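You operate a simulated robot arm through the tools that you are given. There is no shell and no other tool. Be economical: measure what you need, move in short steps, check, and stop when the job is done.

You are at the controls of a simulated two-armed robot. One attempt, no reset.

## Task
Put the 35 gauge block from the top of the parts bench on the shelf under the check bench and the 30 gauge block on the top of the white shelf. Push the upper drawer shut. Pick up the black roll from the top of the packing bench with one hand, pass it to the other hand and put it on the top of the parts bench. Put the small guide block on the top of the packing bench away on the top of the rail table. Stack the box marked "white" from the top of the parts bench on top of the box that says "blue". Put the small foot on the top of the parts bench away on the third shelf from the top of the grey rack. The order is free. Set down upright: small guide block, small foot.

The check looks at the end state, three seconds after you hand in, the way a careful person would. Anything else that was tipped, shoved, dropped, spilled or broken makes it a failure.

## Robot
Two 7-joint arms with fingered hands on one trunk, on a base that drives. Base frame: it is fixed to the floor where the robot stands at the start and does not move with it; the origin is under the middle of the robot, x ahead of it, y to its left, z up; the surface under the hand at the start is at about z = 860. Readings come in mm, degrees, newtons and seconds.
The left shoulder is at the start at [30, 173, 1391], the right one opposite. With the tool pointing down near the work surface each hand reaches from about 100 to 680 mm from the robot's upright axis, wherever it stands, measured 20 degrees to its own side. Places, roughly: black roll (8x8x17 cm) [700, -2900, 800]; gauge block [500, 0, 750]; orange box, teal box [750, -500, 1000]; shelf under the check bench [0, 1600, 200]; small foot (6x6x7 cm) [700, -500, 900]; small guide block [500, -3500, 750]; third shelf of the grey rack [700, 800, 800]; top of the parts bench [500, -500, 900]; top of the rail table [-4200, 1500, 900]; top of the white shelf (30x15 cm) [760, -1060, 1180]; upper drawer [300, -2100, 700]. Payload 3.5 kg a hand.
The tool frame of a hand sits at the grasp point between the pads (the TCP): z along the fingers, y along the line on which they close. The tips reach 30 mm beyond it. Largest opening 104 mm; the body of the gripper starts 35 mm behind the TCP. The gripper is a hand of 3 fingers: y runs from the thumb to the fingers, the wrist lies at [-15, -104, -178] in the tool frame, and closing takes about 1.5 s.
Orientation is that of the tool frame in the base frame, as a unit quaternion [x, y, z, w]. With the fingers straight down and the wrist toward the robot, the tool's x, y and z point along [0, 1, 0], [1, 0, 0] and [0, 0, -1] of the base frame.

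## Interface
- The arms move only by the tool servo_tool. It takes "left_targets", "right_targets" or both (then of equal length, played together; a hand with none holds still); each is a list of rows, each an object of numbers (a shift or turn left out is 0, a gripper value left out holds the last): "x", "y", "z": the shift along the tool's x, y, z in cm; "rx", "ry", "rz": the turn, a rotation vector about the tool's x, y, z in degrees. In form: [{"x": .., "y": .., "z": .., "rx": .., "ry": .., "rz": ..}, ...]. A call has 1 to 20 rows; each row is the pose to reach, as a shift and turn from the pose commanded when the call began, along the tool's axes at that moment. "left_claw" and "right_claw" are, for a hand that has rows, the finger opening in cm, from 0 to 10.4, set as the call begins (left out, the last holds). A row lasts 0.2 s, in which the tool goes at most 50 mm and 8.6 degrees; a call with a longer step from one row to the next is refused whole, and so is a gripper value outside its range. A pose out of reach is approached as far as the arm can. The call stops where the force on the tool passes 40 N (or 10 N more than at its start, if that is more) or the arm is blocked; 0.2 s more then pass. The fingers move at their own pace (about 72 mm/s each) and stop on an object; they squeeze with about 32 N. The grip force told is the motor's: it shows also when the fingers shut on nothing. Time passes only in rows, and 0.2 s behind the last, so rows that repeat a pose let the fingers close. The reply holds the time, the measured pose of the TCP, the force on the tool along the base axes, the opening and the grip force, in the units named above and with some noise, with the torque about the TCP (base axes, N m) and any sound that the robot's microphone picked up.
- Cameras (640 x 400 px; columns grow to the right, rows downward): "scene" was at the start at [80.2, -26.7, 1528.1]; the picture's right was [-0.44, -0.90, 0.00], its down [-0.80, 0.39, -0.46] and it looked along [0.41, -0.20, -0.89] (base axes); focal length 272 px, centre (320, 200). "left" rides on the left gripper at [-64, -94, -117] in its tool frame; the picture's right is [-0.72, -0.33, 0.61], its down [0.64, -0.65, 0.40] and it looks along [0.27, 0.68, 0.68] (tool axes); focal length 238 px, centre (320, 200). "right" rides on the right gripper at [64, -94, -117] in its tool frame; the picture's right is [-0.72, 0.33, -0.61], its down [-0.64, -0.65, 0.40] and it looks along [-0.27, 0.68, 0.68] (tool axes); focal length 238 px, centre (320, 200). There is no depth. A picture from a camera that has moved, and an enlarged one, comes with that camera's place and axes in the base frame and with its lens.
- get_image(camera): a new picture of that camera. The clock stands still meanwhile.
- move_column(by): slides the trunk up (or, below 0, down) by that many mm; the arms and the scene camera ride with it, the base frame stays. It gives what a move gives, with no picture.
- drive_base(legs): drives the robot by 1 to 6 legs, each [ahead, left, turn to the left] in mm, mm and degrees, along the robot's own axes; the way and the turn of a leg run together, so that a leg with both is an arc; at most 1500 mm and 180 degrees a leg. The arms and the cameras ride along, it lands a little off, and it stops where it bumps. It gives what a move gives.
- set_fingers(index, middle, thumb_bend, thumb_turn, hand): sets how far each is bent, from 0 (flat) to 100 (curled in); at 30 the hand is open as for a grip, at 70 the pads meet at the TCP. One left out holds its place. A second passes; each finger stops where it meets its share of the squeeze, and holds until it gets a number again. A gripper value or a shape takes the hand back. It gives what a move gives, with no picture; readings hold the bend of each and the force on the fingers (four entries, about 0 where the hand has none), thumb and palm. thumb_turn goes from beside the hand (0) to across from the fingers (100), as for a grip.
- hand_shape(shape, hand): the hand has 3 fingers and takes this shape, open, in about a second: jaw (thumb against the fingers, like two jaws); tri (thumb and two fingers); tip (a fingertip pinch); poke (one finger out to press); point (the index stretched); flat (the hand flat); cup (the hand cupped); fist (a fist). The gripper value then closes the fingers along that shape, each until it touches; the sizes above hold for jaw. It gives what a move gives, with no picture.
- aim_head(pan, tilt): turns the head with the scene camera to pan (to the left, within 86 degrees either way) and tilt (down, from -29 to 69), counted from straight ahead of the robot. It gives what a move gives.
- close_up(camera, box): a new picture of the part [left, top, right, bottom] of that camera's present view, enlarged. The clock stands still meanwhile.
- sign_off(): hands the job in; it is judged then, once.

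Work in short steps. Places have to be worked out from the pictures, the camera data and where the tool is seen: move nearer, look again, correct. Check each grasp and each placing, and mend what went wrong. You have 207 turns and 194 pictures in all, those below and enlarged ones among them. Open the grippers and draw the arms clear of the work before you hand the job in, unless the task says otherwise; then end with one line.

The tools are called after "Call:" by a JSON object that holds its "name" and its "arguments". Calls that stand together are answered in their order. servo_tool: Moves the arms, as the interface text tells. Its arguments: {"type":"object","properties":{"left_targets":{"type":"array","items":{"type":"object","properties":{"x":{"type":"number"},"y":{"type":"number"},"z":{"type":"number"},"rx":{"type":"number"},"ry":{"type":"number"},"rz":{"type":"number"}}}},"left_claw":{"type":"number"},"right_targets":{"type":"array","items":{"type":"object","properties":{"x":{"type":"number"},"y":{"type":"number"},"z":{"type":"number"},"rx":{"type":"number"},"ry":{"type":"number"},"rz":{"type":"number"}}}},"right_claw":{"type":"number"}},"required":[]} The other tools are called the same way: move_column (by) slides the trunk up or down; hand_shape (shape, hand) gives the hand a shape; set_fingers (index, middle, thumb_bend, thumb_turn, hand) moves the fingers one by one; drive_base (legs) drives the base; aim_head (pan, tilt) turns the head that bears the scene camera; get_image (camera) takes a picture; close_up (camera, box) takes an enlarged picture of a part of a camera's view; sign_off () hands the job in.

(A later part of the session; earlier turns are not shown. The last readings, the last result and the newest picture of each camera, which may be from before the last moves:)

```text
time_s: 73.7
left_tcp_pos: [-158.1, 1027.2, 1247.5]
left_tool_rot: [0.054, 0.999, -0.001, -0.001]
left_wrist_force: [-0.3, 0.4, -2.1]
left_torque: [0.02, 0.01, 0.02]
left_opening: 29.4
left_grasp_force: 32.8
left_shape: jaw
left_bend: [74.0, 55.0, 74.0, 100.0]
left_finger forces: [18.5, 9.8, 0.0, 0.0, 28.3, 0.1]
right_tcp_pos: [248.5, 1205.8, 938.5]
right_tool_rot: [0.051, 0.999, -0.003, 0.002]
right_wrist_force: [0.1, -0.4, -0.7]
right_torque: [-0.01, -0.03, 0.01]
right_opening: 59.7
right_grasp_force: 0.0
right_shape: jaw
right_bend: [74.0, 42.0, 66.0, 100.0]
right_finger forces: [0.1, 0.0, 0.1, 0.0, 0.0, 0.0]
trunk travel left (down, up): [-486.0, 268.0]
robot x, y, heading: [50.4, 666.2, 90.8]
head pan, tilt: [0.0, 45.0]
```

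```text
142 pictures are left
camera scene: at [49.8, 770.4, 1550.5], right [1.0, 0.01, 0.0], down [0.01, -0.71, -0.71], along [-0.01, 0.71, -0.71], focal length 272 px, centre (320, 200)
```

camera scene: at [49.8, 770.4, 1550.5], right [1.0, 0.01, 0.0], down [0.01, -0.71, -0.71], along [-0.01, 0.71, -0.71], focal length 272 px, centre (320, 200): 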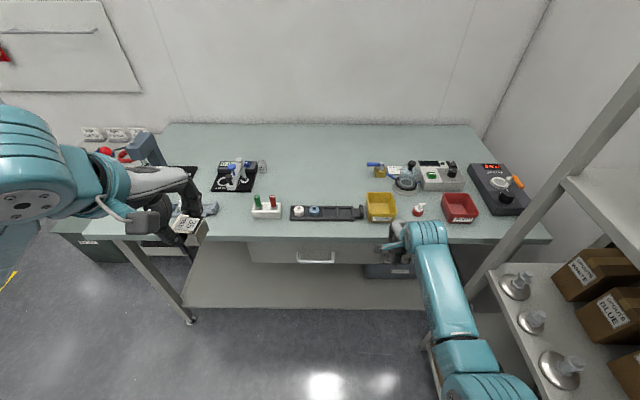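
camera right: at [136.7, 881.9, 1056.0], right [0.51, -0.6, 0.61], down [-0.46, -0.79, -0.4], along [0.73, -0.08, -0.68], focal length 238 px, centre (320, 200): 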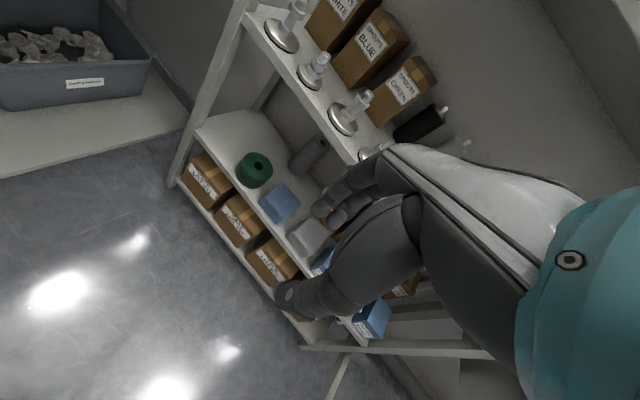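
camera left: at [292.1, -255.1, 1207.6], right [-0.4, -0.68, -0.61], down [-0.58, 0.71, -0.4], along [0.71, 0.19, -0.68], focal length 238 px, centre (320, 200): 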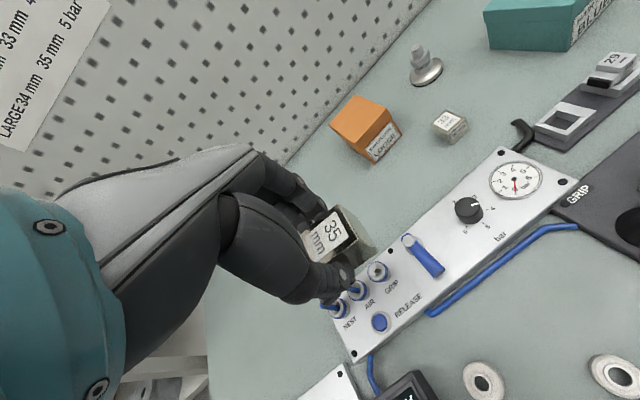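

Pull the right hand back close to the body before lowering the trunk.

Call:
{"name": "servo_tool", "arguments": {"right_targets": [{"x": -1, "y": -4.5}, {"x": -2, "y": -9}, {"x": -3, "y": -13.5}, {"x": -4, "y": -18}, {"x": -5, "y": -22}, {"x": -6, "y": -26}, {"x": -6, "y": -26}]}}

Call:
{"name": "get_image", "arguments": {"camera": "scene"}}

```text
time_s: 75.3
left_tcp_pos: [-157.8, 1027.2, 1248.0]
left_tool_rot: [0.054, 0.999, -0.001, -0.001]
left_wrist_force: [0.4, 0.1, -3.2]
left_torque: [0.0, 0.0, 0.03]
left_opening: 29.0
left_grasp_force: 32.4
left_shape: jaw
left_bend: [74.0, 55.0, 74.0, 100.0]
left_finger forces: [18.4, 9.9, 0.1, 0.0, 28.3, 0.0]
right_tcp_pos: [284.1, 943.7, 941.5]
right_tool_rot: [0.052, 0.999, -0.003, 0.002]
right_wrist_force: [-0.6, 0.1, -0.2]
right_torque: [-0.02, 0.01, 0.0]
right_opening: 59.7
right_grasp_force: 0.1
right_shape: jaw
right_bend: [74.0, 42.0, 66.0, 100.0]
right_finger forces: [0.1, 0.0, 0.0, 0.1, 0.0, 0.1]
trunk travel left (down, up): [-486.0, 268.0]
robot x, y, heading: [50.2, 662.2, 90.5]
head pan, tilt: [0.0, 45.0]
```

```text
141 pictures are left
camera scene: at [49.9, 771.4, 1550.5], right [1.0, 0.01, 0.0], down [0.01, -0.71, -0.71], along [-0.01, 0.71, -0.71], focal length 272 px, centre (320, 200)
```

scene: 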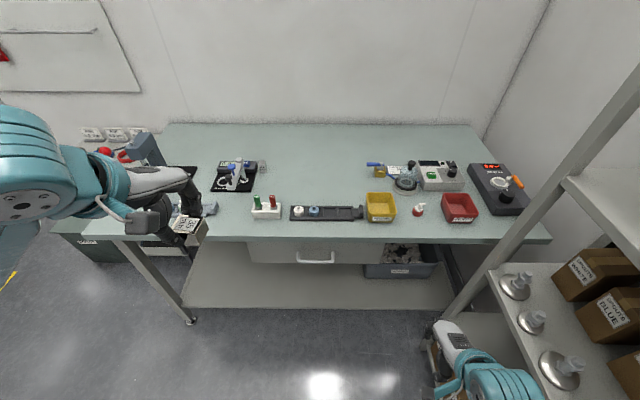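

Check the right elbow's clearance to the rack.

Call:
{"name": "aim_head", "arguments": {"pan": -55, "tilt": 50}}

Call:
{"name": "get_image", "arguments": {"camera": "scene"}}

```text
time_s: 76.5
left_tcp_pos: [-159.3, 1025.9, 1246.6]
left_tool_rot: [0.054, 0.999, -0.001, -0.001]
left_wrist_force: [-0.6, 0.5, -3.3]
left_torque: [0.01, 0.02, 0.0]
left_opening: 29.2
left_grasp_force: 31.7
left_shape: jaw
left_bend: [74.0, 55.0, 74.0, 100.0]
left_finger forces: [18.4, 9.9, 0.1, 0.0, 28.3, 0.0]
right_tcp_pos: [281.8, 944.2, 941.8]
right_tool_rot: [0.052, 0.999, -0.002, 0.001]
right_wrist_force: [-0.6, 0.6, 0.3]
right_torque: [0.01, 0.03, 0.01]
right_opening: 59.7
right_grasp_force: 0.2
right_shape: jaw
right_bend: [74.0, 42.0, 66.0, 100.0]
right_finger forces: [0.0, 0.0, 0.1, 0.0, 0.0, 0.0]
trunk travel left (down, up): [-486.0, 268.0]
robot x, y, heading: [47.5, 667.3, 90.5]
head pan, tilt: [-55.0, 50.0]
```

```text
140 pictures are left
camera scene: at [113.3, 734.1, 1543.6], right [0.58, -0.81, 0.0], down [-0.62, -0.45, -0.64], along [0.52, 0.38, -0.77], focal length 272 px, centre (320, 200)
```

scene: 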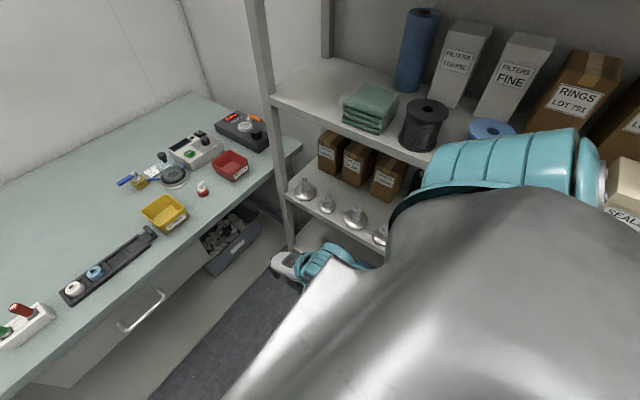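

To be safe, shift 250 mm away from the rack, then lower the trunk.

Call:
{"name": "drive_base", "arguments": {"legs": [[0, 250, 0]]}}

Call:
{"name": "move_column", "arguments": {"by": -240}}

Call:
{"name": "aim_head", "arguments": {"pan": 10, "tilt": 40}}

Call:
{"name": "get_image", "arguments": {"camera": "scene"}}

```text
time_s: 78.3
left_tcp_pos: [-402.0, 1025.1, 1246.4]
left_tool_rot: [0.055, 0.998, -0.001, 0.0]
left_wrist_force: [-1.3, 0.4, -3.2]
left_torque: [-0.02, -0.01, 0.01]
left_opening: 29.3
left_grasp_force: 32.5
left_shape: jaw
left_bend: [74.0, 55.0, 74.0, 100.0]
left_finger forces: [18.4, 10.0, 0.0, 0.0, 28.3, 0.0]
right_tcp_pos: [40.0, 940.6, 941.4]
right_tool_rot: [0.053, 0.999, -0.002, 0.002]
right_wrist_force: [-0.9, 0.6, 0.2]
right_torque: [0.02, -0.05, -0.01]
right_opening: 59.7
right_grasp_force: 0.1
right_shape: jaw
right_bend: [74.0, 42.0, 66.0, 100.0]
right_finger forces: [0.1, 0.1, 0.0, 0.0, 0.0, 0.1]
trunk travel left (down, up): [-486.0, 268.0]
robot x, y, heading: [-194.6, 660.8, 90.7]
head pan, tilt: [-55.0, 50.0]
```

```text
time_s: 80.8
left_tcp_pos: [-402.5, 1051.7, 958.6]
left_tool_rot: [0.055, 0.996, -0.073, 0.004]
left_wrist_force: [-0.1, 0.3, -3.7]
left_torque: [0.01, 0.01, -0.02]
left_opening: 29.2
left_grasp_force: 31.8
left_shape: jaw
left_bend: [74.0, 55.0, 74.0, 100.0]
left_finger forces: [18.7, 10.2, 0.0, 0.0, 28.2, 0.1]
right_tcp_pos: [39.1, 941.4, 701.6]
right_tool_rot: [0.051, 0.999, -0.002, 0.002]
right_wrist_force: [-0.7, 0.3, -0.7]
right_torque: [0.0, -0.01, 0.01]
right_opening: 59.5
right_grasp_force: 0.2
right_shape: jaw
right_bend: [74.0, 42.0, 66.0, 100.0]
right_finger forces: [0.1, 0.0, 0.0, 0.1, 0.1, 0.0]
trunk travel left (down, up): [-246.0, 508.0]
robot x, y, heading: [-195.7, 666.2, 90.6]
head pan, tilt: [-55.0, 50.0]
```

```text
time_s: 82.2
left_tcp_pos: [-402.6, 1052.9, 957.9]
left_tool_rot: [0.055, 0.996, -0.074, 0.003]
left_wrist_force: [0.3, 0.4, -3.4]
left_torque: [0.01, 0.05, -0.01]
left_opening: 29.5
left_grasp_force: 31.5
left_shape: jaw
left_bend: [74.0, 55.0, 74.0, 100.0]
left_finger forces: [18.7, 10.1, 0.0, 0.0, 28.3, 0.0]
right_tcp_pos: [39.2, 940.9, 700.3]
right_tool_rot: [0.052, 0.999, -0.003, 0.002]
right_wrist_force: [0.0, 1.2, -0.1]
right_torque: [0.0, -0.01, 0.02]
right_opening: 59.7
right_grasp_force: 0.1
right_shape: jaw
right_bend: [74.0, 42.0, 66.0, 100.0]
right_finger forces: [0.0, 0.0, 0.0, 0.1, 0.1, 0.1]
trunk travel left (down, up): [-246.0, 508.0]
robot x, y, heading: [-195.6, 662.2, 90.6]
head pan, tilt: [10.0, 40.0]
```

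```text
139 pictures are left
camera scene: at [-209.5, 838.5, 1314.9], right [0.98, 0.18, 0.0], down [0.12, -0.63, -0.77], along [-0.14, 0.75, -0.64], focal length 272 px, centre (320, 200)
```

scene: 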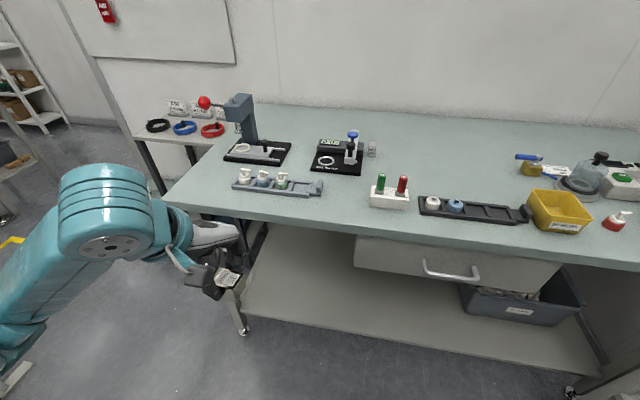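

Shelf below is clear on its left half. Straighten the left hand while lowering it, then lower the trunk the rest of the way.

Call:
{"name": "servo_tool", "arguments": {"left_targets": [{"z": 4, "rx": -4}, {"z": 8, "rx": -8.5}, {"z": 12, "rx": -8.5}, {"z": 16, "rx": -8.5}, {"z": 20, "rx": -8.5}, {"z": 20, "rx": -8.5}]}}

Call:
{"name": "move_column", "arguments": {"by": -240}}

Call:
{"name": "servo_tool", "arguments": {"left_targets": [{"z": 4}, {"z": 8}, {"z": 12}, {"z": 16}, {"z": 20}, {"z": 20}]}}

Call:
{"name": "get_image", "arguments": {"camera": "left"}}

Call:
{"name": "get_image", "arguments": {"camera": "scene"}}

```text
time_s: 83.6
left_tcp_pos: [-401.5, 1021.7, 759.1]
left_tool_rot: [0.054, 0.999, 0.0, 0.007]
left_wrist_force: [0.7, -0.5, -3.8]
left_torque: [-0.02, 0.03, 0.0]
left_opening: 29.2
left_grasp_force: 31.8
left_shape: jaw
left_bend: [74.0, 55.0, 74.0, 100.0]
left_finger forces: [18.4, 9.9, 0.0, 0.0, 28.2, 0.0]
left hand out of reach, approached as far as the arm can: row 1, 2, 3
right_tcp_pos: [39.7, 941.2, 701.8]
right_tool_rot: [0.052, 0.999, -0.002, 0.002]
right_wrist_force: [0.6, 0.6, 0.8]
right_torque: [-0.02, -0.01, 0.0]
right_opening: 59.5
right_grasp_force: 0.0
right_shape: jaw
right_bend: [74.0, 42.0, 66.0, 100.0]
right_finger forces: [0.0, 0.1, 0.0, 0.0, 0.0, 0.0]
trunk travel left (down, up): [-246.0, 508.0]
robot x, y, heading: [-193.2, 661.0, 90.8]
head pan, tilt: [10.0, 40.0]
```

```text
time_s: 86.1
left_tcp_pos: [-402.3, 1013.0, 493.7]
left_tool_rot: [0.054, 0.997, -0.062, 0.012]
left_wrist_force: [-0.3, 0.2, -2.9]
left_torque: [0.06, -0.01, 0.03]
left_opening: 29.0
left_grasp_force: 31.5
left_shape: jaw
left_bend: [74.0, 55.0, 74.0, 100.0]
left_finger forces: [18.7, 10.0, 0.1, 0.1, 28.2, 0.1]
right_tcp_pos: [39.4, 941.2, 461.5]
right_tool_rot: [0.052, 0.999, -0.001, 0.002]
right_wrist_force: [-0.4, -0.7, -0.4]
right_torque: [0.02, -0.01, 0.02]
right_opening: 59.7
right_grasp_force: 0.0
right_shape: jaw
right_bend: [74.0, 42.0, 66.0, 100.0]
right_finger forces: [0.0, 0.0, 0.1, 0.0, 0.1, 0.0]
trunk travel left (down, up): [-6.0, 748.0]
robot x, y, heading: [-198.6, 665.0, 90.8]
head pan, tilt: [10.0, 40.0]
```

```text
time_s: 87.5
left_tcp_pos: [-398.5, 987.9, 296.6]
left_tool_rot: [0.053, 0.997, -0.061, 0.012]
left_wrist_force: [-0.2, -0.6, -3.4]
left_torque: [0.03, 0.01, 0.03]
left_opening: 28.9
left_grasp_force: 31.8
left_shape: jaw
left_bend: [74.0, 55.0, 74.0, 100.0]
left_finger forces: [18.6, 10.0, 0.0, 0.0, 28.2, 0.0]
right_tcp_pos: [40.6, 940.7, 460.9]
right_tool_rot: [0.052, 0.999, -0.002, 0.002]
right_wrist_force: [0.2, -0.2, -0.1]
right_torque: [0.03, 0.03, 0.0]
right_opening: 59.9
right_grasp_force: 0.0
right_shape: jaw
right_bend: [74.0, 42.0, 66.0, 100.0]
right_finger forces: [0.0, 0.0, 0.0, 0.0, 0.0, 0.0]
trunk travel left (down, up): [-6.0, 748.0]
robot x, y, heading: [-195.8, 661.1, 90.9]
head pan, tilt: [10.0, 40.0]
```

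```text
138 pictures are left
camera left: at [-345.2, 904.0, 426.2], right [0.69, -0.47, -0.55], down [-0.7, -0.63, -0.34], along [-0.18, 0.62, -0.76], focal length 238 px, centre (320, 200)
```

left: 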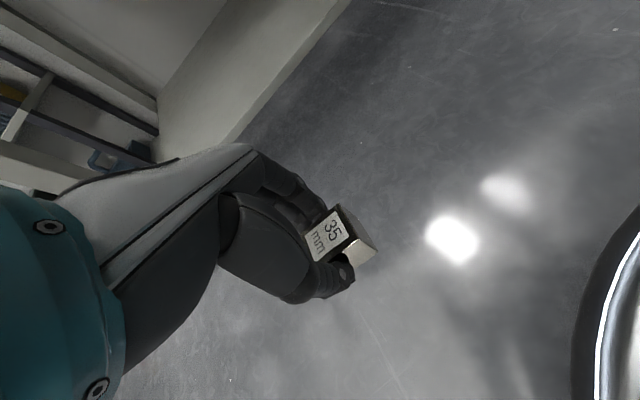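

```text
137 pictures are left
camera scene: at [-211.1, 972.5, 1061.5], right [0.98, 0.18, 0.0], down [0.12, -0.63, -0.77], along [-0.14, 0.75, -0.64], focal length 272 px, centre (320, 200)
```

scene: 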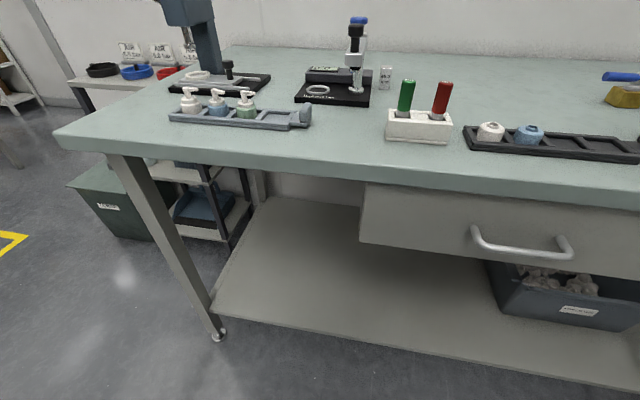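

The trunk leans forward as it goes down, so only a short drive is needed. Straighten the left hand, drive 100 mm ahead and look.

Call:
{"name": "servo_tool", "arguments": {"left_targets": [{"rx": -3.5, "ry": 0.8}, {"rx": -6.9, "ry": 1.7}, {"rx": -6.9, "ry": 1.7}]}}

Call:
{"name": "drive_base", "arguments": {"legs": [[100, 0, 0]]}}

Call:
{"name": "aim_head", "arguments": {"pan": 40, "tilt": 60}}

Call:
{"name": "get_image", "arguments": {"camera": "scene"}}

```text
time_s: 88.3
left_tcp_pos: [-399.4, 988.7, 297.5]
left_tool_rot: [0.054, 0.999, 0.0, -0.001]
left_wrist_force: [0.2, 0.0, -2.6]
left_torque: [-0.03, 0.0, -0.01]
left_opening: 28.9
left_grasp_force: 31.8
left_shape: jaw
left_bend: [74.0, 55.0, 74.0, 100.0]
left_finger forces: [18.4, 9.9, 0.0, 0.0, 28.1, 0.1]
right_tcp_pos: [39.2, 940.9, 461.3]
right_tool_rot: [0.053, 0.999, -0.003, 0.002]
right_wrist_force: [0.2, 0.5, -0.1]
right_torque: [-0.02, 0.03, 0.01]
right_opening: 59.7
right_grasp_force: 0.1
right_shape: jaw
right_bend: [74.0, 42.0, 66.0, 100.0]
right_finger forces: [0.0, 0.1, 0.0, 0.0, 0.0, 0.0]
trunk travel left (down, up): [-6.0, 748.0]
robot x, y, heading: [-192.2, 661.3, 90.9]
head pan, tilt: [10.0, 40.0]
```

```text
time_s: 89.4
left_tcp_pos: [-398.3, 1088.7, 296.6]
left_tool_rot: [0.056, 0.998, 0.001, 0.001]
left_wrist_force: [-0.1, -0.7, -3.4]
left_torque: [0.04, 0.02, 0.01]
left_opening: 29.2
left_grasp_force: 32.4
left_shape: jaw
left_bend: [74.0, 55.0, 74.0, 100.0]
left_finger forces: [18.4, 10.0, 0.0, 0.0, 28.2, 0.0]
right_tcp_pos: [39.4, 1040.6, 461.6]
right_tool_rot: [0.053, 0.999, -0.002, 0.0]
right_wrist_force: [0.5, 0.2, -0.3]
right_torque: [-0.02, 0.02, -0.01]
right_opening: 59.7
right_grasp_force: 0.0
right_shape: jaw
right_bend: [74.0, 42.0, 66.0, 100.0]
right_finger forces: [0.0, 0.1, 0.1, 0.0, 0.0, 0.0]
trunk travel left (down, up): [-6.0, 748.0]
robot x, y, heading: [-194.3, 763.3, 90.4]
head pan, tilt: [10.0, 40.0]
```

```text
time_s: 90.4
left_tcp_pos: [-399.9, 1088.0, 296.5]
left_tool_rot: [0.055, 0.998, 0.0, 0.001]
left_wrist_force: [0.0, -0.4, -2.8]
left_torque: [0.01, 0.08, -0.02]
left_opening: 29.1
left_grasp_force: 31.5
left_shape: jaw
left_bend: [74.0, 55.0, 74.0, 100.0]
left_finger forces: [18.4, 9.8, 0.0, 0.0, 28.3, 0.0]
right_tcp_pos: [39.2, 1040.5, 461.7]
right_tool_rot: [0.053, 0.999, -0.002, 0.002]
right_wrist_force: [0.7, -0.8, 0.3]
right_torque: [-0.02, -0.02, -0.02]
right_opening: 59.6
right_grasp_force: 0.0
right_shape: jaw
right_bend: [74.0, 42.0, 66.0, 100.0]
right_finger forces: [0.0, 0.0, 0.0, 0.0, 0.1, 0.0]
trunk travel left (down, up): [-6.0, 748.0]
robot x, y, heading: [-194.0, 762.2, 90.5]
head pan, tilt: [40.0, 60.0]
```

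```text
136 pictures are left
camera scene: at [-239.4, 1039.6, 1034.8], right [0.76, 0.65, 0.0], down [0.56, -0.66, -0.5], along [-0.33, 0.38, -0.87], focal length 272 px, centre (320, 200)
```

scene: 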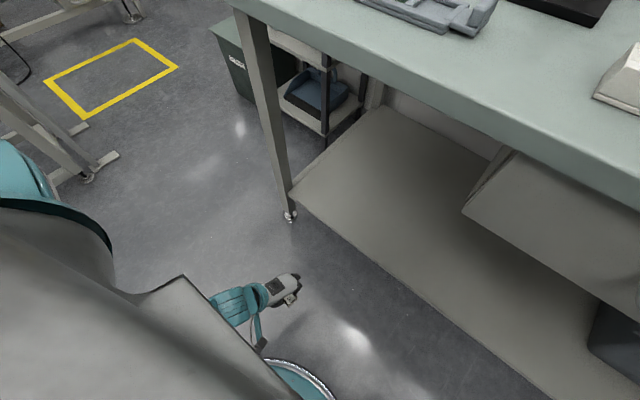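

Shelf edge at y≈1351 there. Reach forward with the hand at z≈297 to y≈1415.

Call:
{"name": "servo_tool", "arguments": {"left_targets": [{"y": 4.7}, {"y": 9.4}, {"y": 14.1}, {"y": 18.8}, {"y": 23.5}, {"y": 28.2}, {"y": 32.7}, {"y": 32.7}]}}

Call:
{"name": "get_image", "arguments": {"camera": "left"}}

Call:
{"name": "get_image", "arguments": {"camera": "scene"}}

```text
time_s: 92.2
left_tcp_pos: [-363.0, 1413.2, 294.3]
left_tool_rot: [0.054, 0.999, -0.001, 0.001]
left_wrist_force: [0.3, 0.2, -3.3]
left_torque: [0.01, 0.02, 0.02]
left_opening: 28.9
left_grasp_force: 32.0
left_shape: jaw
left_bend: [74.0, 55.0, 74.0, 100.0]
left_finger forces: [18.6, 10.0, 0.1, 0.0, 28.6, 0.1]
right_tcp_pos: [39.7, 1040.7, 462.1]
right_tool_rot: [0.053, 0.999, -0.002, 0.002]
right_wrist_force: [-0.1, -1.0, -0.6]
right_torque: [-0.01, -0.02, -0.03]
right_opening: 59.4
right_grasp_force: 0.0
right_shape: jaw
right_bend: [74.0, 42.0, 66.0, 100.0]
right_finger forces: [0.1, 0.0, 0.0, 0.1, 0.0, 0.0]
trunk travel left (down, up): [-6.0, 748.0]
robot x, y, heading: [-193.6, 760.2, 90.6]
head pan, tilt: [40.0, 60.0]
```

```text
135 pictures are left
camera left: at [-309.7, 1312.6, 412.2], right [0.68, -0.4, -0.61], down [-0.71, -0.58, -0.4], along [-0.19, 0.71, -0.68], focal length 238 px, centre (320, 200)
```

left: 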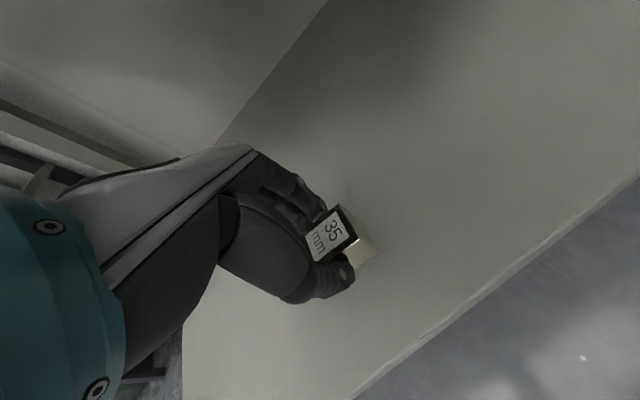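

```text
134 pictures are left
camera scene: at [-239.3, 1039.8, 1034.7], right [0.76, 0.65, 0.0], down [0.56, -0.66, -0.5], along [-0.33, 0.38, -0.87], focal length 272 px, centre (320, 200)
```

scene: 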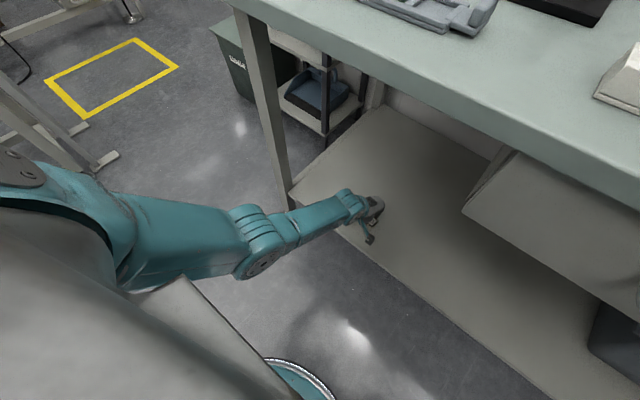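

Well over the shelf, clear all around. Lower toward it.

Call:
{"name": "servo_tool", "arguments": {"left_targets": [{"z": 2.5}, {"z": 4.5}, {"z": 5}, {"z": 5}]}}

Call:
{"name": "servo_tool", "arguments": {"left_targets": [{"z": 0.3}, {"z": 0.6}, {"z": 0.6}]}}

Call:
{"name": "close_up", "arguments": {"camera": "left", "box": [240, 140, 440, 320]}}

```text
time_s: 93.2
left_tcp_pos: [-361.4, 1403.4, 268.0]
left_tool_rot: [0.055, 0.998, 0.0, 0.001]
left_wrist_force: [0.2, 0.5, -3.9]
left_torque: [0.01, 0.03, 0.0]
left_opening: 28.8
left_grasp_force: 32.2
left_shape: jaw
left_bend: [74.0, 55.0, 74.0, 100.0]
left_finger forces: [18.5, 9.9, 0.1, 0.0, 28.3, 0.0]
left hand out of reach, approached as far as the arm can: row 2, 3, 4
right_tcp_pos: [40.2, 1041.0, 461.7]
right_tool_rot: [0.053, 0.999, -0.003, 0.002]
right_wrist_force: [-0.9, -0.1, -1.2]
right_torque: [0.01, -0.01, 0.02]
right_opening: 59.6
right_grasp_force: 0.0
right_shape: jaw
right_bend: [74.0, 42.0, 66.0, 100.0]
right_finger forces: [0.0, 0.1, 0.1, 0.0, 0.0, 0.0]
trunk travel left (down, up): [-6.0, 748.0]
robot x, y, heading: [-197.2, 761.4, 90.9]
head pan, tilt: [40.0, 60.0]
```

```text
time_s: 94.0
left_tcp_pos: [-360.9, 1404.6, 266.3]
left_tool_rot: [0.056, 0.998, -0.001, 0.002]
left_wrist_force: [-0.6, -0.1, -3.0]
left_torque: [-0.01, 0.0, 0.02]
left_opening: 28.8
left_grasp_force: 32.7
left_shape: jaw
left_bend: [74.0, 55.0, 74.0, 100.0]
left_finger forces: [18.4, 9.8, 0.0, 0.0, 28.2, 0.1]
left hand out of reach, approached as far as the arm can: row 2, 3
right_tcp_pos: [39.3, 1041.2, 462.4]
right_tool_rot: [0.053, 0.999, -0.003, 0.002]
right_wrist_force: [0.1, 0.9, -0.5]
right_torque: [-0.03, -0.02, -0.02]
right_opening: 59.8
right_grasp_force: 0.0
right_shape: jaw
right_bend: [74.0, 42.0, 66.0, 100.0]
right_finger forces: [0.0, 0.0, 0.1, 0.0, 0.1, 0.1]
trunk travel left (down, up): [-6.0, 748.0]
robot x, y, heading: [-197.3, 764.2, 90.7]
head pan, tilt: [40.0, 60.0]
```

```text
2.22 times, centred on (340, 230) of left
camera zoom: at [-307.4, 1303.9, 383.6], right [0.68, -0.4, -0.61], down [-0.71, -0.58, -0.41], along [-0.19, 0.71, -0.68], focal length 530 px, centre (276, 133)
```

zoom: 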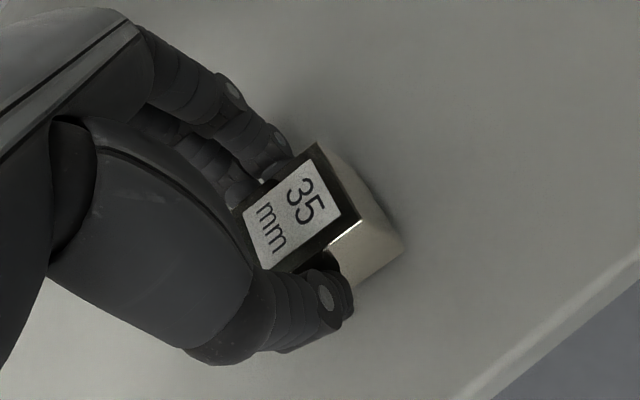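

At the arm's limit; drive 70 mm ahead and lower further.

Call:
{"name": "drive_base", "arguments": {"legs": [[70, 0, 0]]}}

Call:
{"name": "servo_tool", "arguments": {"left_targets": [{"y": -2}, {"y": -4}, {"y": -4, "z": 1}, {"y": -4, "z": 2}, {"y": -4, "z": 2}]}}

```text
time_s: 95.0
left_tcp_pos: [-363.0, 1472.8, 265.7]
left_tool_rot: [0.055, 0.998, -0.001, 0.002]
left_wrist_force: [0.3, -0.1, -4.0]
left_torque: [-0.02, 0.02, 0.0]
left_opening: 29.1
left_grasp_force: 31.3
left_shape: jaw
left_bend: [74.0, 55.0, 74.0, 100.0]
left_finger forces: [18.4, 9.8, 0.1, 0.0, 28.4, 0.0]
right_tcp_pos: [38.5, 1108.9, 460.5]
right_tool_rot: [0.053, 0.999, -0.003, 0.002]
right_wrist_force: [0.1, -0.1, 0.9]
right_torque: [-0.01, -0.02, -0.02]
right_opening: 59.8
right_grasp_force: 0.0
right_shape: jaw
right_bend: [74.0, 42.0, 66.0, 100.0]
right_finger forces: [0.0, 0.0, 0.1, 0.1, 0.1, 0.1]
trunk travel left (down, up): [-6.0, 748.0]
robot x, y, heading: [-196.3, 831.5, 90.4]
head pan, tilt: [40.0, 60.0]
```

```text
time_s: 95.9
left_tcp_pos: [-364.4, 1455.7, 254.2]
left_tool_rot: [0.056, 0.998, 0.018, 0.002]
left_wrist_force: [0.0, -2.7, 23.8]
left_torque: [-0.02, -0.08, -0.02]
left_opening: 31.8
left_grasp_force: 31.6
left_shape: jaw
left_bend: [74.0, 54.0, 76.0, 100.0]
left_finger forces: [21.4, 12.2, 0.1, 0.0, 35.4, 0.0]
left hand out of reach, approached as far as the arm can: row 1, 2, 3, 4
right_tcp_pos: [38.2, 1109.7, 462.2]
right_tool_rot: [0.053, 0.999, -0.001, 0.002]
right_wrist_force: [0.3, -0.1, -0.2]
right_torque: [-0.02, -0.02, 0.0]
right_opening: 59.9
right_grasp_force: 0.0
right_shape: jaw
right_bend: [74.0, 42.0, 66.0, 100.0]
right_finger forces: [0.0, 0.0, 0.0, 0.1, 0.0, 0.1]
trunk travel left (down, up): [-6.0, 748.0]
robot x, y, heading: [-194.3, 829.7, 90.3]
head pan, tilt: [40.0, 60.0]
stopped in row 4 (left hand): the force on the tool passed its limit at 43 N (the readings are from after the stop); the commanded pose is now the measured one
```

Contact with the shelf (top ≈217). Ease up 3 mm and inspect.

Call:
{"name": "servo_tool", "arguments": {"left_targets": [{"z": -0.2}, {"z": -0.2}]}}

Call:
{"name": "close_up", "arguments": {"camera": "left", "box": [240, 140, 440, 320]}}

```text
time_s: 96.5
left_tcp_pos: [-363.3, 1454.7, 254.5]
left_tool_rot: [0.056, 0.998, 0.016, 0.002]
left_wrist_force: [1.6, 3.3, 26.6]
left_torque: [0.17, -0.09, 0.02]
left_opening: 31.6
left_grasp_force: 31.7
left_shape: jaw
left_bend: [74.0, 54.0, 76.0, 100.0]
left_finger forces: [23.2, 13.8, 0.0, 0.1, 33.5, 0.1]
right_tcp_pos: [38.7, 1108.5, 462.0]
right_tool_rot: [0.053, 0.999, -0.001, 0.003]
right_wrist_force: [0.6, -0.6, 0.7]
right_torque: [0.01, 0.03, 0.05]
right_opening: 59.9
right_grasp_force: 0.0
right_shape: jaw
right_bend: [74.0, 42.0, 66.0, 100.0]
right_finger forces: [0.0, 0.0, 0.1, 0.0, 0.0, 0.0]
trunk travel left (down, up): [-6.0, 748.0]
robot x, y, heading: [-193.2, 831.6, 90.7]
head pan, tilt: [40.0, 60.0]
```

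```text
2.22 times, centred on (340, 230) of left
camera zoom: at [-310.5, 1350.8, 369.5], right [0.68, -0.39, -0.62], down [-0.71, -0.56, -0.42], along [-0.19, 0.73, -0.66], focal length 530 px, centre (276, 133)
```

zoom: 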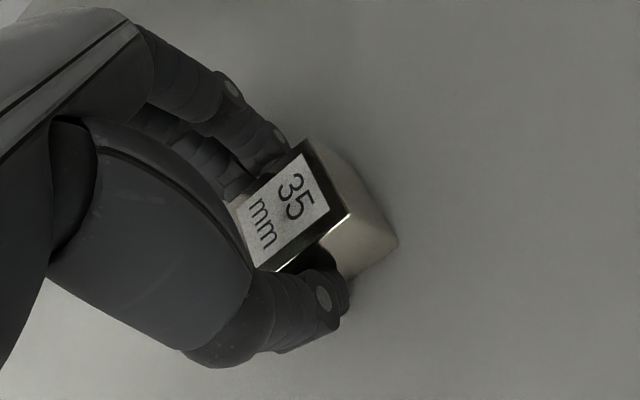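

Call:
{"name": "servo_tool", "arguments": {"left_targets": [{"z": -0.25}, {"z": -0.25}]}}

Call:
{"name": "servo_tool", "arguments": {"left_targets": [{}, {}, {}, {}, {}, {}], "left_claw": 6}}

Call:
{"name": "close_up", "arguments": {"camera": "left", "box": [240, 140, 440, 320]}}

```text
time_s: 97.1
left_tcp_pos: [-363.1, 1454.9, 254.4]
left_tool_rot: [0.056, 0.998, 0.016, 0.002]
left_wrist_force: [2.5, 3.5, 26.4]
left_torque: [0.2, -0.07, -0.01]
left_opening: 31.8
left_grasp_force: 31.9
left_shape: jaw
left_bend: [74.0, 54.0, 76.0, 100.0]
left_finger forces: [23.6, 13.8, 0.0, 0.1, 33.3, 0.0]
left hand out of reach, approached as far as the arm can: row 1, 2
right_tcp_pos: [38.6, 1108.5, 460.9]
right_tool_rot: [0.053, 0.999, -0.001, 0.001]
right_wrist_force: [0.4, 0.0, 0.0]
right_torque: [-0.02, 0.0, 0.02]
right_opening: 59.6
right_grasp_force: 0.0
right_shape: jaw
right_bend: [74.0, 42.0, 66.0, 100.0]
right_finger forces: [0.0, 0.1, 0.0, 0.0, 0.1, 0.1]
trunk travel left (down, up): [-6.0, 748.0]
robot x, y, heading: [-195.7, 832.1, 90.8]
head pan, tilt: [40.0, 60.0]
```

```text
time_s: 98.5
left_tcp_pos: [-364.3, 1451.8, 250.8]
left_tool_rot: [0.056, 0.998, 0.011, 0.001]
left_wrist_force: [0.8, 0.1, 1.6]
left_torque: [-0.05, 0.0, -0.01]
left_opening: 58.7
left_grasp_force: 0.1
left_shape: jaw
left_bend: [74.0, 42.0, 67.0, 100.0]
left_finger forces: [0.0, 0.1, 0.1, 0.1, 1.3, 0.0]
right_tcp_pos: [38.1, 1110.3, 460.7]
right_tool_rot: [0.052, 0.999, -0.001, 0.002]
right_wrist_force: [-0.3, 0.6, 0.5]
right_torque: [-0.01, 0.01, -0.03]
right_opening: 59.7
right_grasp_force: 0.1
right_shape: jaw
right_bend: [74.0, 42.0, 66.0, 100.0]
right_finger forces: [0.0, 0.1, 0.0, 0.0, 0.0, 0.0]
trunk travel left (down, up): [-6.0, 748.0]
robot x, y, heading: [-197.2, 832.3, 90.5]
head pan, tilt: [40.0, 60.0]
```

```text
2.22 times, centred on (340, 230) of left
camera zoom: at [-310.7, 1348.9, 366.9], right [0.68, -0.39, -0.62], down [-0.71, -0.57, -0.42], along [-0.19, 0.72, -0.66], focal length 530 px, centre (276, 133)
```

zoom: 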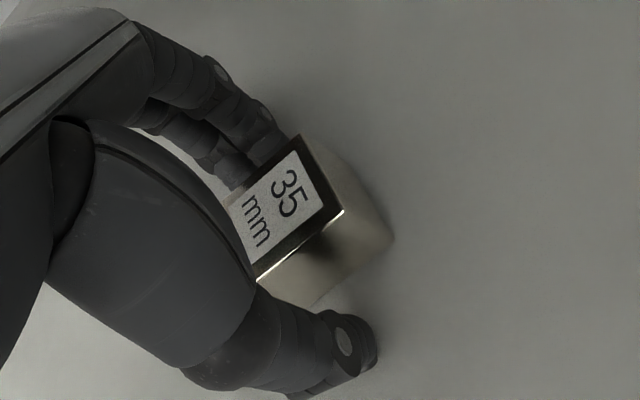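

Released and flat. Open fully, then rise.

Call:
{"name": "servo_tool", "arguments": {"left_targets": [{"z": 0}, {"z": 0}, {"z": -2}, {"z": -5}, {"z": -8}, {"z": -10}, {"z": -10}], "left_claw": 8}}

Call:
{"name": "get_image", "arguments": {"camera": "left"}}

```text
time_s: 100.1
left_tcp_pos: [-355.5, 1502.6, 292.1]
left_tool_rot: [0.056, 0.998, 0.011, 0.001]
left_wrist_force: [0.0, 0.2, 0.2]
left_torque: [-0.02, -0.01, -0.02]
left_opening: 79.7
left_grasp_force: 0.1
left_shape: jaw
left_bend: [27.0, 35.0, 52.0, 99.0]
left_finger forces: [0.0, 0.0, 0.1, 0.0, 0.0, 0.1]
left hand out of reach, approached as far as the arm can: row 3, 4, 5, 6, 7
right_tcp_pos: [39.3, 1109.4, 461.8]
right_tool_rot: [0.053, 0.999, -0.002, 0.002]
right_wrist_force: [-0.6, -0.7, -0.2]
right_torque: [0.02, 0.0, -0.01]
right_opening: 59.3
right_grasp_force: 0.1
right_shape: jaw
right_bend: [74.0, 42.0, 66.0, 100.0]
right_finger forces: [0.0, 0.0, 0.1, 0.0, 0.0, 0.1]
trunk travel left (down, up): [-6.0, 748.0]
robot x, y, heading: [-192.3, 833.7, 90.5]
head pan, tilt: [40.0, 60.0]
```

```text
130 pictures are left
camera left: at [-301.4, 1398.5, 407.0], right [0.68, -0.39, -0.62], down [-0.71, -0.57, -0.42], along [-0.19, 0.72, -0.66], focal length 238 px, centre (320, 200)
```

left: 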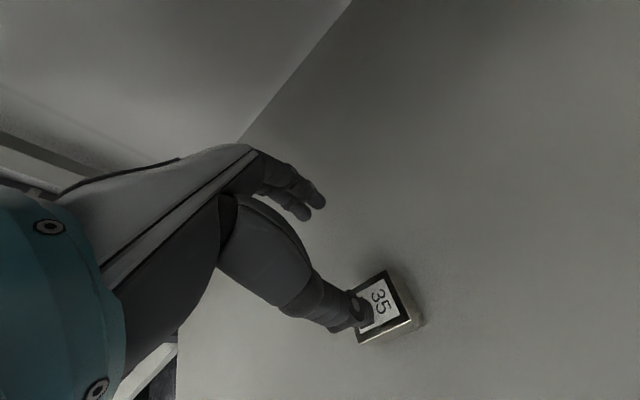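

The block sits flat but the thumb is just above it; raise the whole trunk 60 mm to clear before backing out.

Call:
{"name": "move_column", "arguments": {"by": 60}}

Call:
{"name": "get_image", "arguments": {"camera": "left"}}

```text
time_s: 101.1
left_tcp_pos: [-354.5, 1523.7, 394.8]
left_tool_rot: [0.057, 0.997, 0.052, 0.0]
left_wrist_force: [-0.6, 0.9, -1.0]
left_torque: [-0.01, -0.01, 0.0]
left_opening: 79.8
left_grasp_force: 0.1
left_shape: jaw
left_bend: [27.0, 35.0, 52.0, 99.0]
left_finger forces: [0.0, 0.0, 0.1, 0.0, 0.0, 0.0]
right_tcp_pos: [37.9, 1109.6, 521.2]
right_tool_rot: [0.052, 0.999, -0.002, 0.002]
right_wrist_force: [0.2, -0.1, -0.7]
right_torque: [0.0, 0.02, 0.03]
right_opening: 59.3
right_grasp_force: 0.2
right_shape: jaw
right_bend: [74.0, 42.0, 66.0, 100.0]
right_finger forces: [0.0, 0.1, 0.1, 0.1, 0.0, 0.0]
trunk travel left (down, up): [-66.0, 688.0]
robot x, y, heading: [-196.0, 829.1, 90.6]
head pan, tilt: [40.0, 60.0]
```

```text
129 pictures are left
camera left: at [-302.4, 1411.5, 500.9], right [0.68, -0.34, -0.65], down [-0.71, -0.53, -0.47], along [-0.18, 0.78, -0.6], focal length 238 px, centre (320, 200)
```

left: 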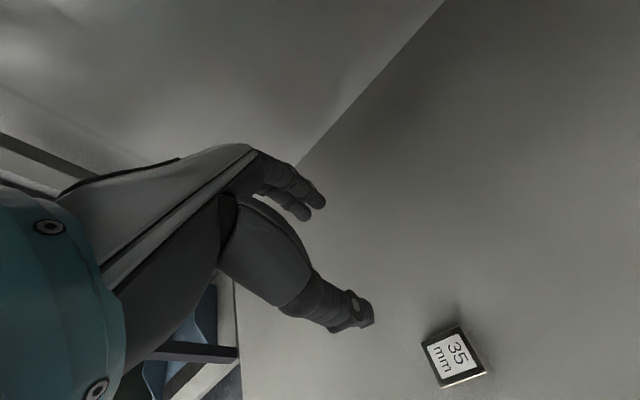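

The 35 block lies well on the shelf. Back out, raise the trunk to start height and turn to face the parts bench.

Call:
{"name": "drive_base", "arguments": {"legs": [[-400, 0, 0]]}}

Call:
{"name": "move_column", "arguments": {"by": 420}}

Call:
{"name": "drive_base", "arguments": {"legs": [[0, 150, 0], [0, 0, -90]]}}

Call:
{"name": "aim_head", "arguments": {"pan": 0, "tilt": 45}}

Call:
{"name": "get_image", "arguments": {"camera": "scene"}}

```text
time_s: 103.5
left_tcp_pos: [-348.5, 1129.9, 394.6]
left_tool_rot: [0.058, 0.997, 0.052, 0.001]
left_wrist_force: [1.3, 0.7, 0.7]
left_torque: [0.01, 0.05, 0.01]
left_opening: 80.0
left_grasp_force: 0.1
left_shape: jaw
left_bend: [27.0, 35.0, 52.0, 99.0]
left_finger forces: [0.1, 0.0, 0.0, 0.0, 0.0, 0.0]
right_tcp_pos: [43.5, 714.4, 519.8]
right_tool_rot: [0.053, 0.999, -0.001, 0.002]
right_wrist_force: [0.6, 0.4, -0.7]
right_torque: [-0.03, -0.02, 0.0]
right_opening: 59.7
right_grasp_force: 0.1
right_shape: jaw
right_bend: [74.0, 42.0, 66.0, 100.0]
right_finger forces: [0.0, 0.0, 0.0, 0.0, 0.1, 0.0]
trunk travel left (down, up): [-66.0, 688.0]
robot x, y, heading: [-189.8, 435.8, 90.4]
head pan, tilt: [40.0, 60.0]
```

```text
refused: 420 is not a number from -400 to 400
```

```text
time_s: 108.7
left_tcp_pos: [349.4, 593.6, 396.2]
left_tool_rot: [0.746, 0.664, 0.036, 0.037]
left_wrist_force: [-1.1, 0.7, 0.4]
left_torque: [0.02, -0.01, 0.04]
left_opening: 80.0
left_grasp_force: 0.1
left_shape: jaw
left_bend: [27.0, 35.0, 52.0, 99.0]
left_finger forces: [0.0, 0.1, 0.0, 0.0, 0.0, 0.1]
right_tcp_pos: [-66.5, 201.2, 521.3]
right_tool_rot: [0.744, 0.669, -0.002, 0.0]
right_wrist_force: [-0.5, 0.8, -0.2]
right_torque: [-0.01, 0.01, 0.03]
right_opening: 59.7
right_grasp_force: 0.1
right_shape: jaw
right_bend: [74.0, 42.0, 66.0, 100.0]
right_finger forces: [0.0, 0.1, 0.1, 0.0, 0.0, 0.0]
trunk travel left (down, up): [-66.0, 688.0]
robot x, y, heading: [-347.6, 434.7, 0.6]
head pan, tilt: [40.0, 60.0]
```

```text
time_s: 109.8
left_tcp_pos: [349.4, 593.2, 395.1]
left_tool_rot: [0.746, 0.664, 0.037, 0.037]
left_wrist_force: [-0.7, -0.3, -0.8]
left_torque: [0.01, 0.0, 0.01]
left_opening: 80.0
left_grasp_force: 0.0
left_shape: jaw
left_bend: [27.0, 35.0, 52.0, 99.0]
left_finger forces: [0.0, 0.0, 0.0, 0.0, 0.0, 0.0]
right_tcp_pos: [-65.7, 199.8, 520.7]
right_tool_rot: [0.745, 0.668, -0.003, 0.0]
right_wrist_force: [0.2, -0.9, 0.6]
right_torque: [0.02, 0.02, 0.0]
right_opening: 59.7
right_grasp_force: 0.0
right_shape: jaw
right_bend: [74.0, 42.0, 66.0, 100.0]
right_finger forces: [0.0, 0.1, 0.0, 0.0, 0.0, 0.0]
trunk travel left (down, up): [-66.0, 688.0]
robot x, y, heading: [-344.7, 436.5, 0.7]
head pan, tilt: [0.0, 45.0]
```

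```text
128 pictures are left
camera scene: at [-73.8, 438.3, 1118.8], right [0.01, -1.0, 0.0], down [-0.71, -0.01, -0.71], along [0.71, 0.01, -0.71], focal length 272 px, centre (320, 200)
```

scene: 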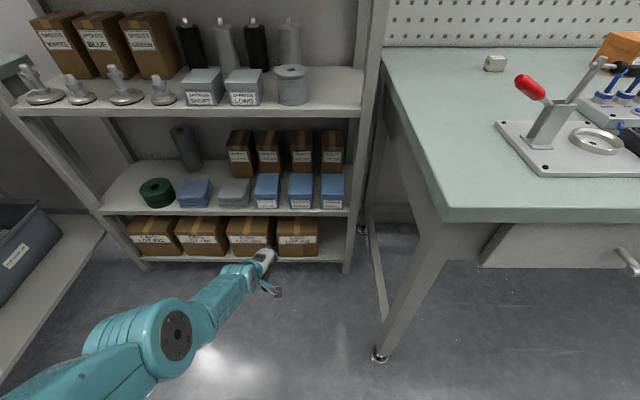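

All fine (column call was refused for range, nothing touched; the foot stands in its row). Raise the trunk by 400.

Call:
{"name": "move_column", "arguments": {"by": 400}}

```text
time_s: 113.6
left_tcp_pos: [390.1, 594.1, 1026.3]
left_tool_rot: [0.728, 0.646, 0.171, 0.155]
left_wrist_force: [0.4, -0.8, -0.4]
left_torque: [-0.03, -0.01, 0.04]
left_opening: 79.9
left_grasp_force: 0.0
left_shape: jaw
left_bend: [27.0, 35.0, 52.0, 99.0]
left_finger forces: [0.0, 0.0, 0.0, 0.1, 0.0, 0.0]
right_tcp_pos: [-65.1, 201.1, 920.4]
right_tool_rot: [0.744, 0.668, -0.003, -0.001]
right_wrist_force: [0.6, -0.2, -0.3]
right_torque: [0.01, -0.05, 0.0]
right_opening: 59.5
right_grasp_force: 0.0
right_shape: jaw
right_bend: [74.0, 42.0, 66.0, 100.0]
right_finger forces: [0.1, 0.1, 0.0, 0.0, 0.0, 0.0]
trunk travel left (down, up): [-466.0, 288.0]
robot x, y, heading: [-342.4, 435.1, 0.6]
head pan, tilt: [0.0, 45.0]
```

Straighten the left hand and raise the right hand above bench level.

Call:
{"name": "servo_tool", "arguments": {"left_targets": [{"y": -3, "rx": 6.6, "ry": -0.7}, {"y": -6, "rx": 13.2, "ry": -1.4}, {"y": -9, "rx": 19.8, "ry": -2.1}, {"y": -12, "rx": 26.4, "ry": -2.9}, {"y": -12, "rx": 26.4, "ry": -2.9}, {"y": -12, "rx": 26.4, "ry": -2.9}], "right_targets": [{"z": -3}, {"z": -6}, {"z": -9}, {"z": -12}, {"z": -15}, {"z": -15}]}}

Call:
{"name": "servo_tool", "arguments": {"left_targets": [{"y": -4.5}, {"y": -9}, {"y": -13}, {"y": -13}], "right_targets": [{"y": 3}, {"y": 6}, {"y": 8}, {"y": 8}]}}

```text
time_s: 115.0
left_tcp_pos: [317.6, 606.1, 957.1]
left_tool_rot: [0.749, 0.663, -0.001, 0.001]
left_wrist_force: [0.5, -0.1, 0.1]
left_torque: [0.01, 0.01, -0.04]
left_opening: 79.8
left_grasp_force: 0.0
left_shape: jaw
left_bend: [27.0, 35.0, 52.0, 99.0]
left_finger forces: [0.0, 0.0, 0.0, 0.0, 0.0, 0.1]
left hand out of reach, approached as far as the arm can: row 1, 2, 3, 4, 5, 6
right_tcp_pos: [-27.1, 199.7, 1036.7]
right_tool_rot: [0.744, 0.668, -0.002, -0.001]
right_wrist_force: [0.1, 0.3, 0.4]
right_torque: [0.02, 0.03, 0.02]
right_opening: 60.0
right_grasp_force: 0.0
right_shape: jaw
right_bend: [74.0, 42.0, 66.0, 100.0]
right_finger forces: [0.0, 0.0, 0.1, 0.0, 0.0, 0.0]
right hand out of reach, approached as far as the arm can: row 3, 4, 5, 6
trunk travel left (down, up): [-466.0, 288.0]
robot x, y, heading: [-345.6, 435.0, 0.5]
head pan, tilt: [0.0, 45.0]
```

```text
time_s: 116.0
left_tcp_pos: [290.4, 608.3, 905.3]
left_tool_rot: [0.748, 0.663, -0.001, 0.001]
left_wrist_force: [0.0, 0.6, -0.2]
left_torque: [0.0, 0.01, -0.02]
left_opening: 80.1
left_grasp_force: 0.1
left_shape: jaw
left_bend: [27.0, 35.0, 52.0, 99.0]
left_finger forces: [0.0, 0.0, 0.0, 0.0, 0.0, 0.1]
left hand out of reach, approached as far as the arm can: row 1, 2, 3, 4
right_tcp_pos: [52.6, 191.3, 1039.0]
right_tool_rot: [0.744, 0.668, -0.002, 0.001]
right_wrist_force: [-0.5, -1.1, -0.6]
right_torque: [-0.02, -0.01, -0.03]
right_opening: 59.7
right_grasp_force: 0.0
right_shape: jaw
right_bend: [74.0, 42.0, 66.0, 100.0]
right_finger forces: [0.1, 0.1, 0.1, 0.1, 0.0, 0.0]
trunk travel left (down, up): [-466.0, 288.0]
robot x, y, heading: [-345.8, 436.6, 0.2]
head pan, tilt: [0.0, 45.0]
```

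Call:
{"name": "servo_tool", "arguments": {"left_targets": [{"y": -3, "z": -3}, {"y": -6, "z": -6}, {"y": -9, "z": -9}, {"y": -12, "z": -12}, {"y": -15, "z": -15}, {"y": -15, "z": -15}, {"y": -15, "z": -15}]}}

Call:
{"name": "get_image", "arguments": {"camera": "scene"}}

```text
time_s: 117.6
left_tcp_pos: [324.0, 617.7, 972.2]
left_tool_rot: [0.749, 0.663, -0.001, 0.0]
left_wrist_force: [0.7, -0.5, 0.4]
left_torque: [-0.02, 0.01, 0.01]
left_opening: 79.8
left_grasp_force: 0.0
left_shape: jaw
left_bend: [27.0, 35.0, 52.0, 99.0]
left_finger forces: [0.0, 0.1, 0.0, 0.1, 0.0, 0.0]
left hand out of reach, approached as far as the arm can: row 1, 2, 3, 4, 5, 6, 7
right_tcp_pos: [52.7, 192.5, 1040.4]
right_tool_rot: [0.744, 0.668, -0.003, 0.001]
right_wrist_force: [0.7, 0.2, 0.1]
right_torque: [0.03, -0.01, -0.01]
right_opening: 59.4
right_grasp_force: 0.1
right_shape: jaw
right_bend: [74.0, 42.0, 66.0, 100.0]
right_finger forces: [0.0, 0.0, 0.1, 0.0, 0.0, 0.0]
trunk travel left (down, up): [-466.0, 288.0]
robot x, y, heading: [-342.5, 435.5, 0.3]
head pan, tilt: [0.0, 45.0]
```

```text
127 pictures are left
camera scene: at [-236.4, 437.0, 1530.5], right [0.01, -1.0, 0.0], down [-0.71, -0.01, -0.71], along [0.71, 0.01, -0.71], focal length 272 px, centre (320, 200)
```

scene: 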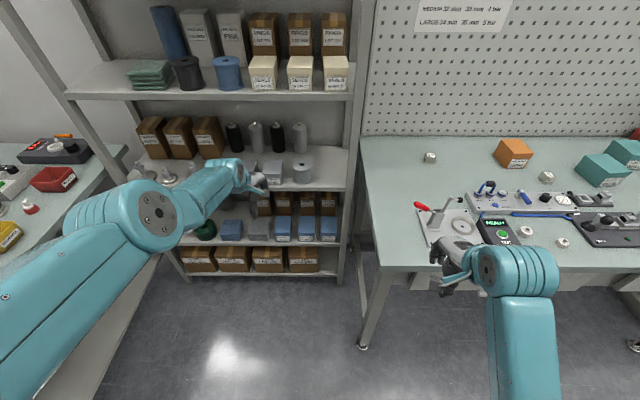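

The left arm is stuck stretched out; try drawing it back along an outward path in larger moves.

Call:
{"name": "servo_tool", "arguments": {"left_targets": [{"x": 3, "y": -3, "z": -2}, {"x": 5, "y": -7, "z": -2}, {"x": 6, "y": -11, "z": -2}, {"x": 6, "y": -15, "z": -2}, {"x": 6, "y": -19, "z": -2}, {"x": 6, "y": -23, "z": -2}, {"x": 6, "y": -27, "z": -2}, {"x": 6, "y": -27, "z": -2}, {"x": 6, "y": -27, "z": -2}]}}

Call:
{"name": "get_image", "arguments": {"camera": "scene"}}

```text
time_s: 119.6
left_tcp_pos: [241.9, 748.1, 843.7]
left_tool_rot: [0.749, 0.663, 0.0, 0.0]
left_wrist_force: [-0.6, 0.4, -1.4]
left_torque: [-0.02, 0.02, -0.02]
left_opening: 79.9
left_grasp_force: 0.0
left_shape: jaw
left_bend: [27.0, 35.0, 52.0, 99.0]
left_finger forces: [0.0, 0.0, 0.0, 0.0, 0.0, 0.0]
left hand out of reach, approached as far as the arm can: row 1, 2, 3, 4, 5, 6, 7, 8, 9
right_tcp_pos: [51.7, 191.4, 1040.6]
right_tool_rot: [0.744, 0.668, -0.002, 0.0]
right_wrist_force: [0.3, -1.3, 0.6]
right_torque: [0.02, -0.01, -0.05]
right_opening: 59.9
right_grasp_force: 0.0
right_shape: jaw
right_bend: [74.0, 42.0, 66.0, 100.0]
right_finger forces: [0.0, 0.0, 0.0, 0.0, 0.0, 0.0]
trunk travel left (down, up): [-466.0, 288.0]
robot x, y, heading: [-347.3, 432.2, 0.4]
head pan, tilt: [0.0, 45.0]
```

```text
126 pictures are left
camera scene: at [-236.6, 437.2, 1530.5], right [0.01, -1.0, 0.0], down [-0.71, -0.01, -0.71], along [0.71, 0.01, -0.71], focal length 272 px, centre (320, 200)
```

scene: 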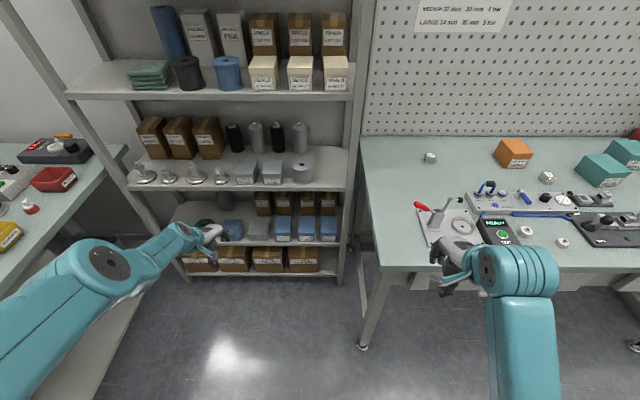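

The elbow seems locked straight; a sideways inward move should let it flex again.

Call:
{"name": "servo_tool", "arguments": {"left_targets": [{"x": -4}, {"x": -8}, {"x": -12, "y": -1}, {"x": -16, "y": -3}, {"x": -20, "y": -6}, {"x": -22, "y": -10}, {"x": -22, "y": -14}, {"x": -22, "y": -18}, {"x": -22, "y": -18}]}}

Call:
{"name": "get_image", "arguments": {"camera": "scene"}}

```text
time_s: 121.6
left_tcp_pos: [150.7, 532.8, 753.3]
left_tool_rot: [0.749, 0.663, 0.0, 0.002]
left_wrist_force: [0.1, -0.2, -0.2]
left_torque: [-0.06, 0.04, 0.01]
left_opening: 80.3
left_grasp_force: 0.0
left_shape: jaw
left_bend: [27.0, 35.0, 52.0, 99.0]
left_finger forces: [0.0, 0.0, 0.1, 0.0, 0.0, 0.1]
left hand out of reach, approached as far as the arm can: row 1, 2, 3, 4, 5, 6, 7, 8, 9
right_tcp_pos: [51.6, 191.1, 1040.1]
right_tool_rot: [0.745, 0.668, -0.002, -0.001]
right_wrist_force: [0.5, -0.1, 0.4]
right_torque: [-0.01, -0.02, -0.02]
right_opening: 59.8
right_grasp_force: 0.1
right_shape: jaw
right_bend: [74.0, 42.0, 66.0, 100.0]
right_finger forces: [0.0, 0.1, 0.0, 0.0, 0.0, 0.0]
trunk travel left (down, up): [-466.0, 288.0]
robot x, y, heading: [-344.7, 435.1, 0.6]
head pan, tilt: [0.0, 45.0]
```

```text
125 pictures are left
camera scene: at [-236.1, 437.3, 1530.4], right [0.01, -1.0, 0.0], down [-0.71, -0.01, -0.71], along [0.71, 0.01, -0.71], focal length 272 px, centre (320, 200)
```

scene: 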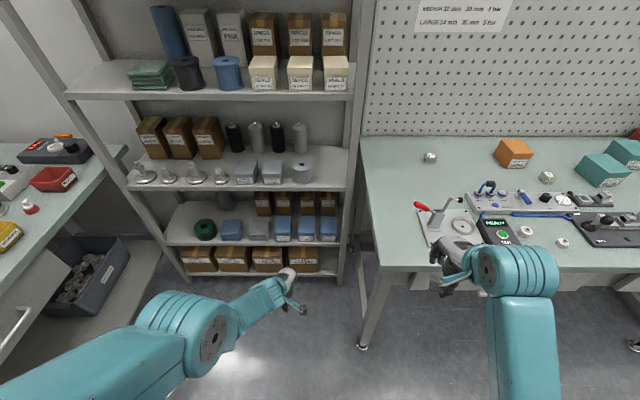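

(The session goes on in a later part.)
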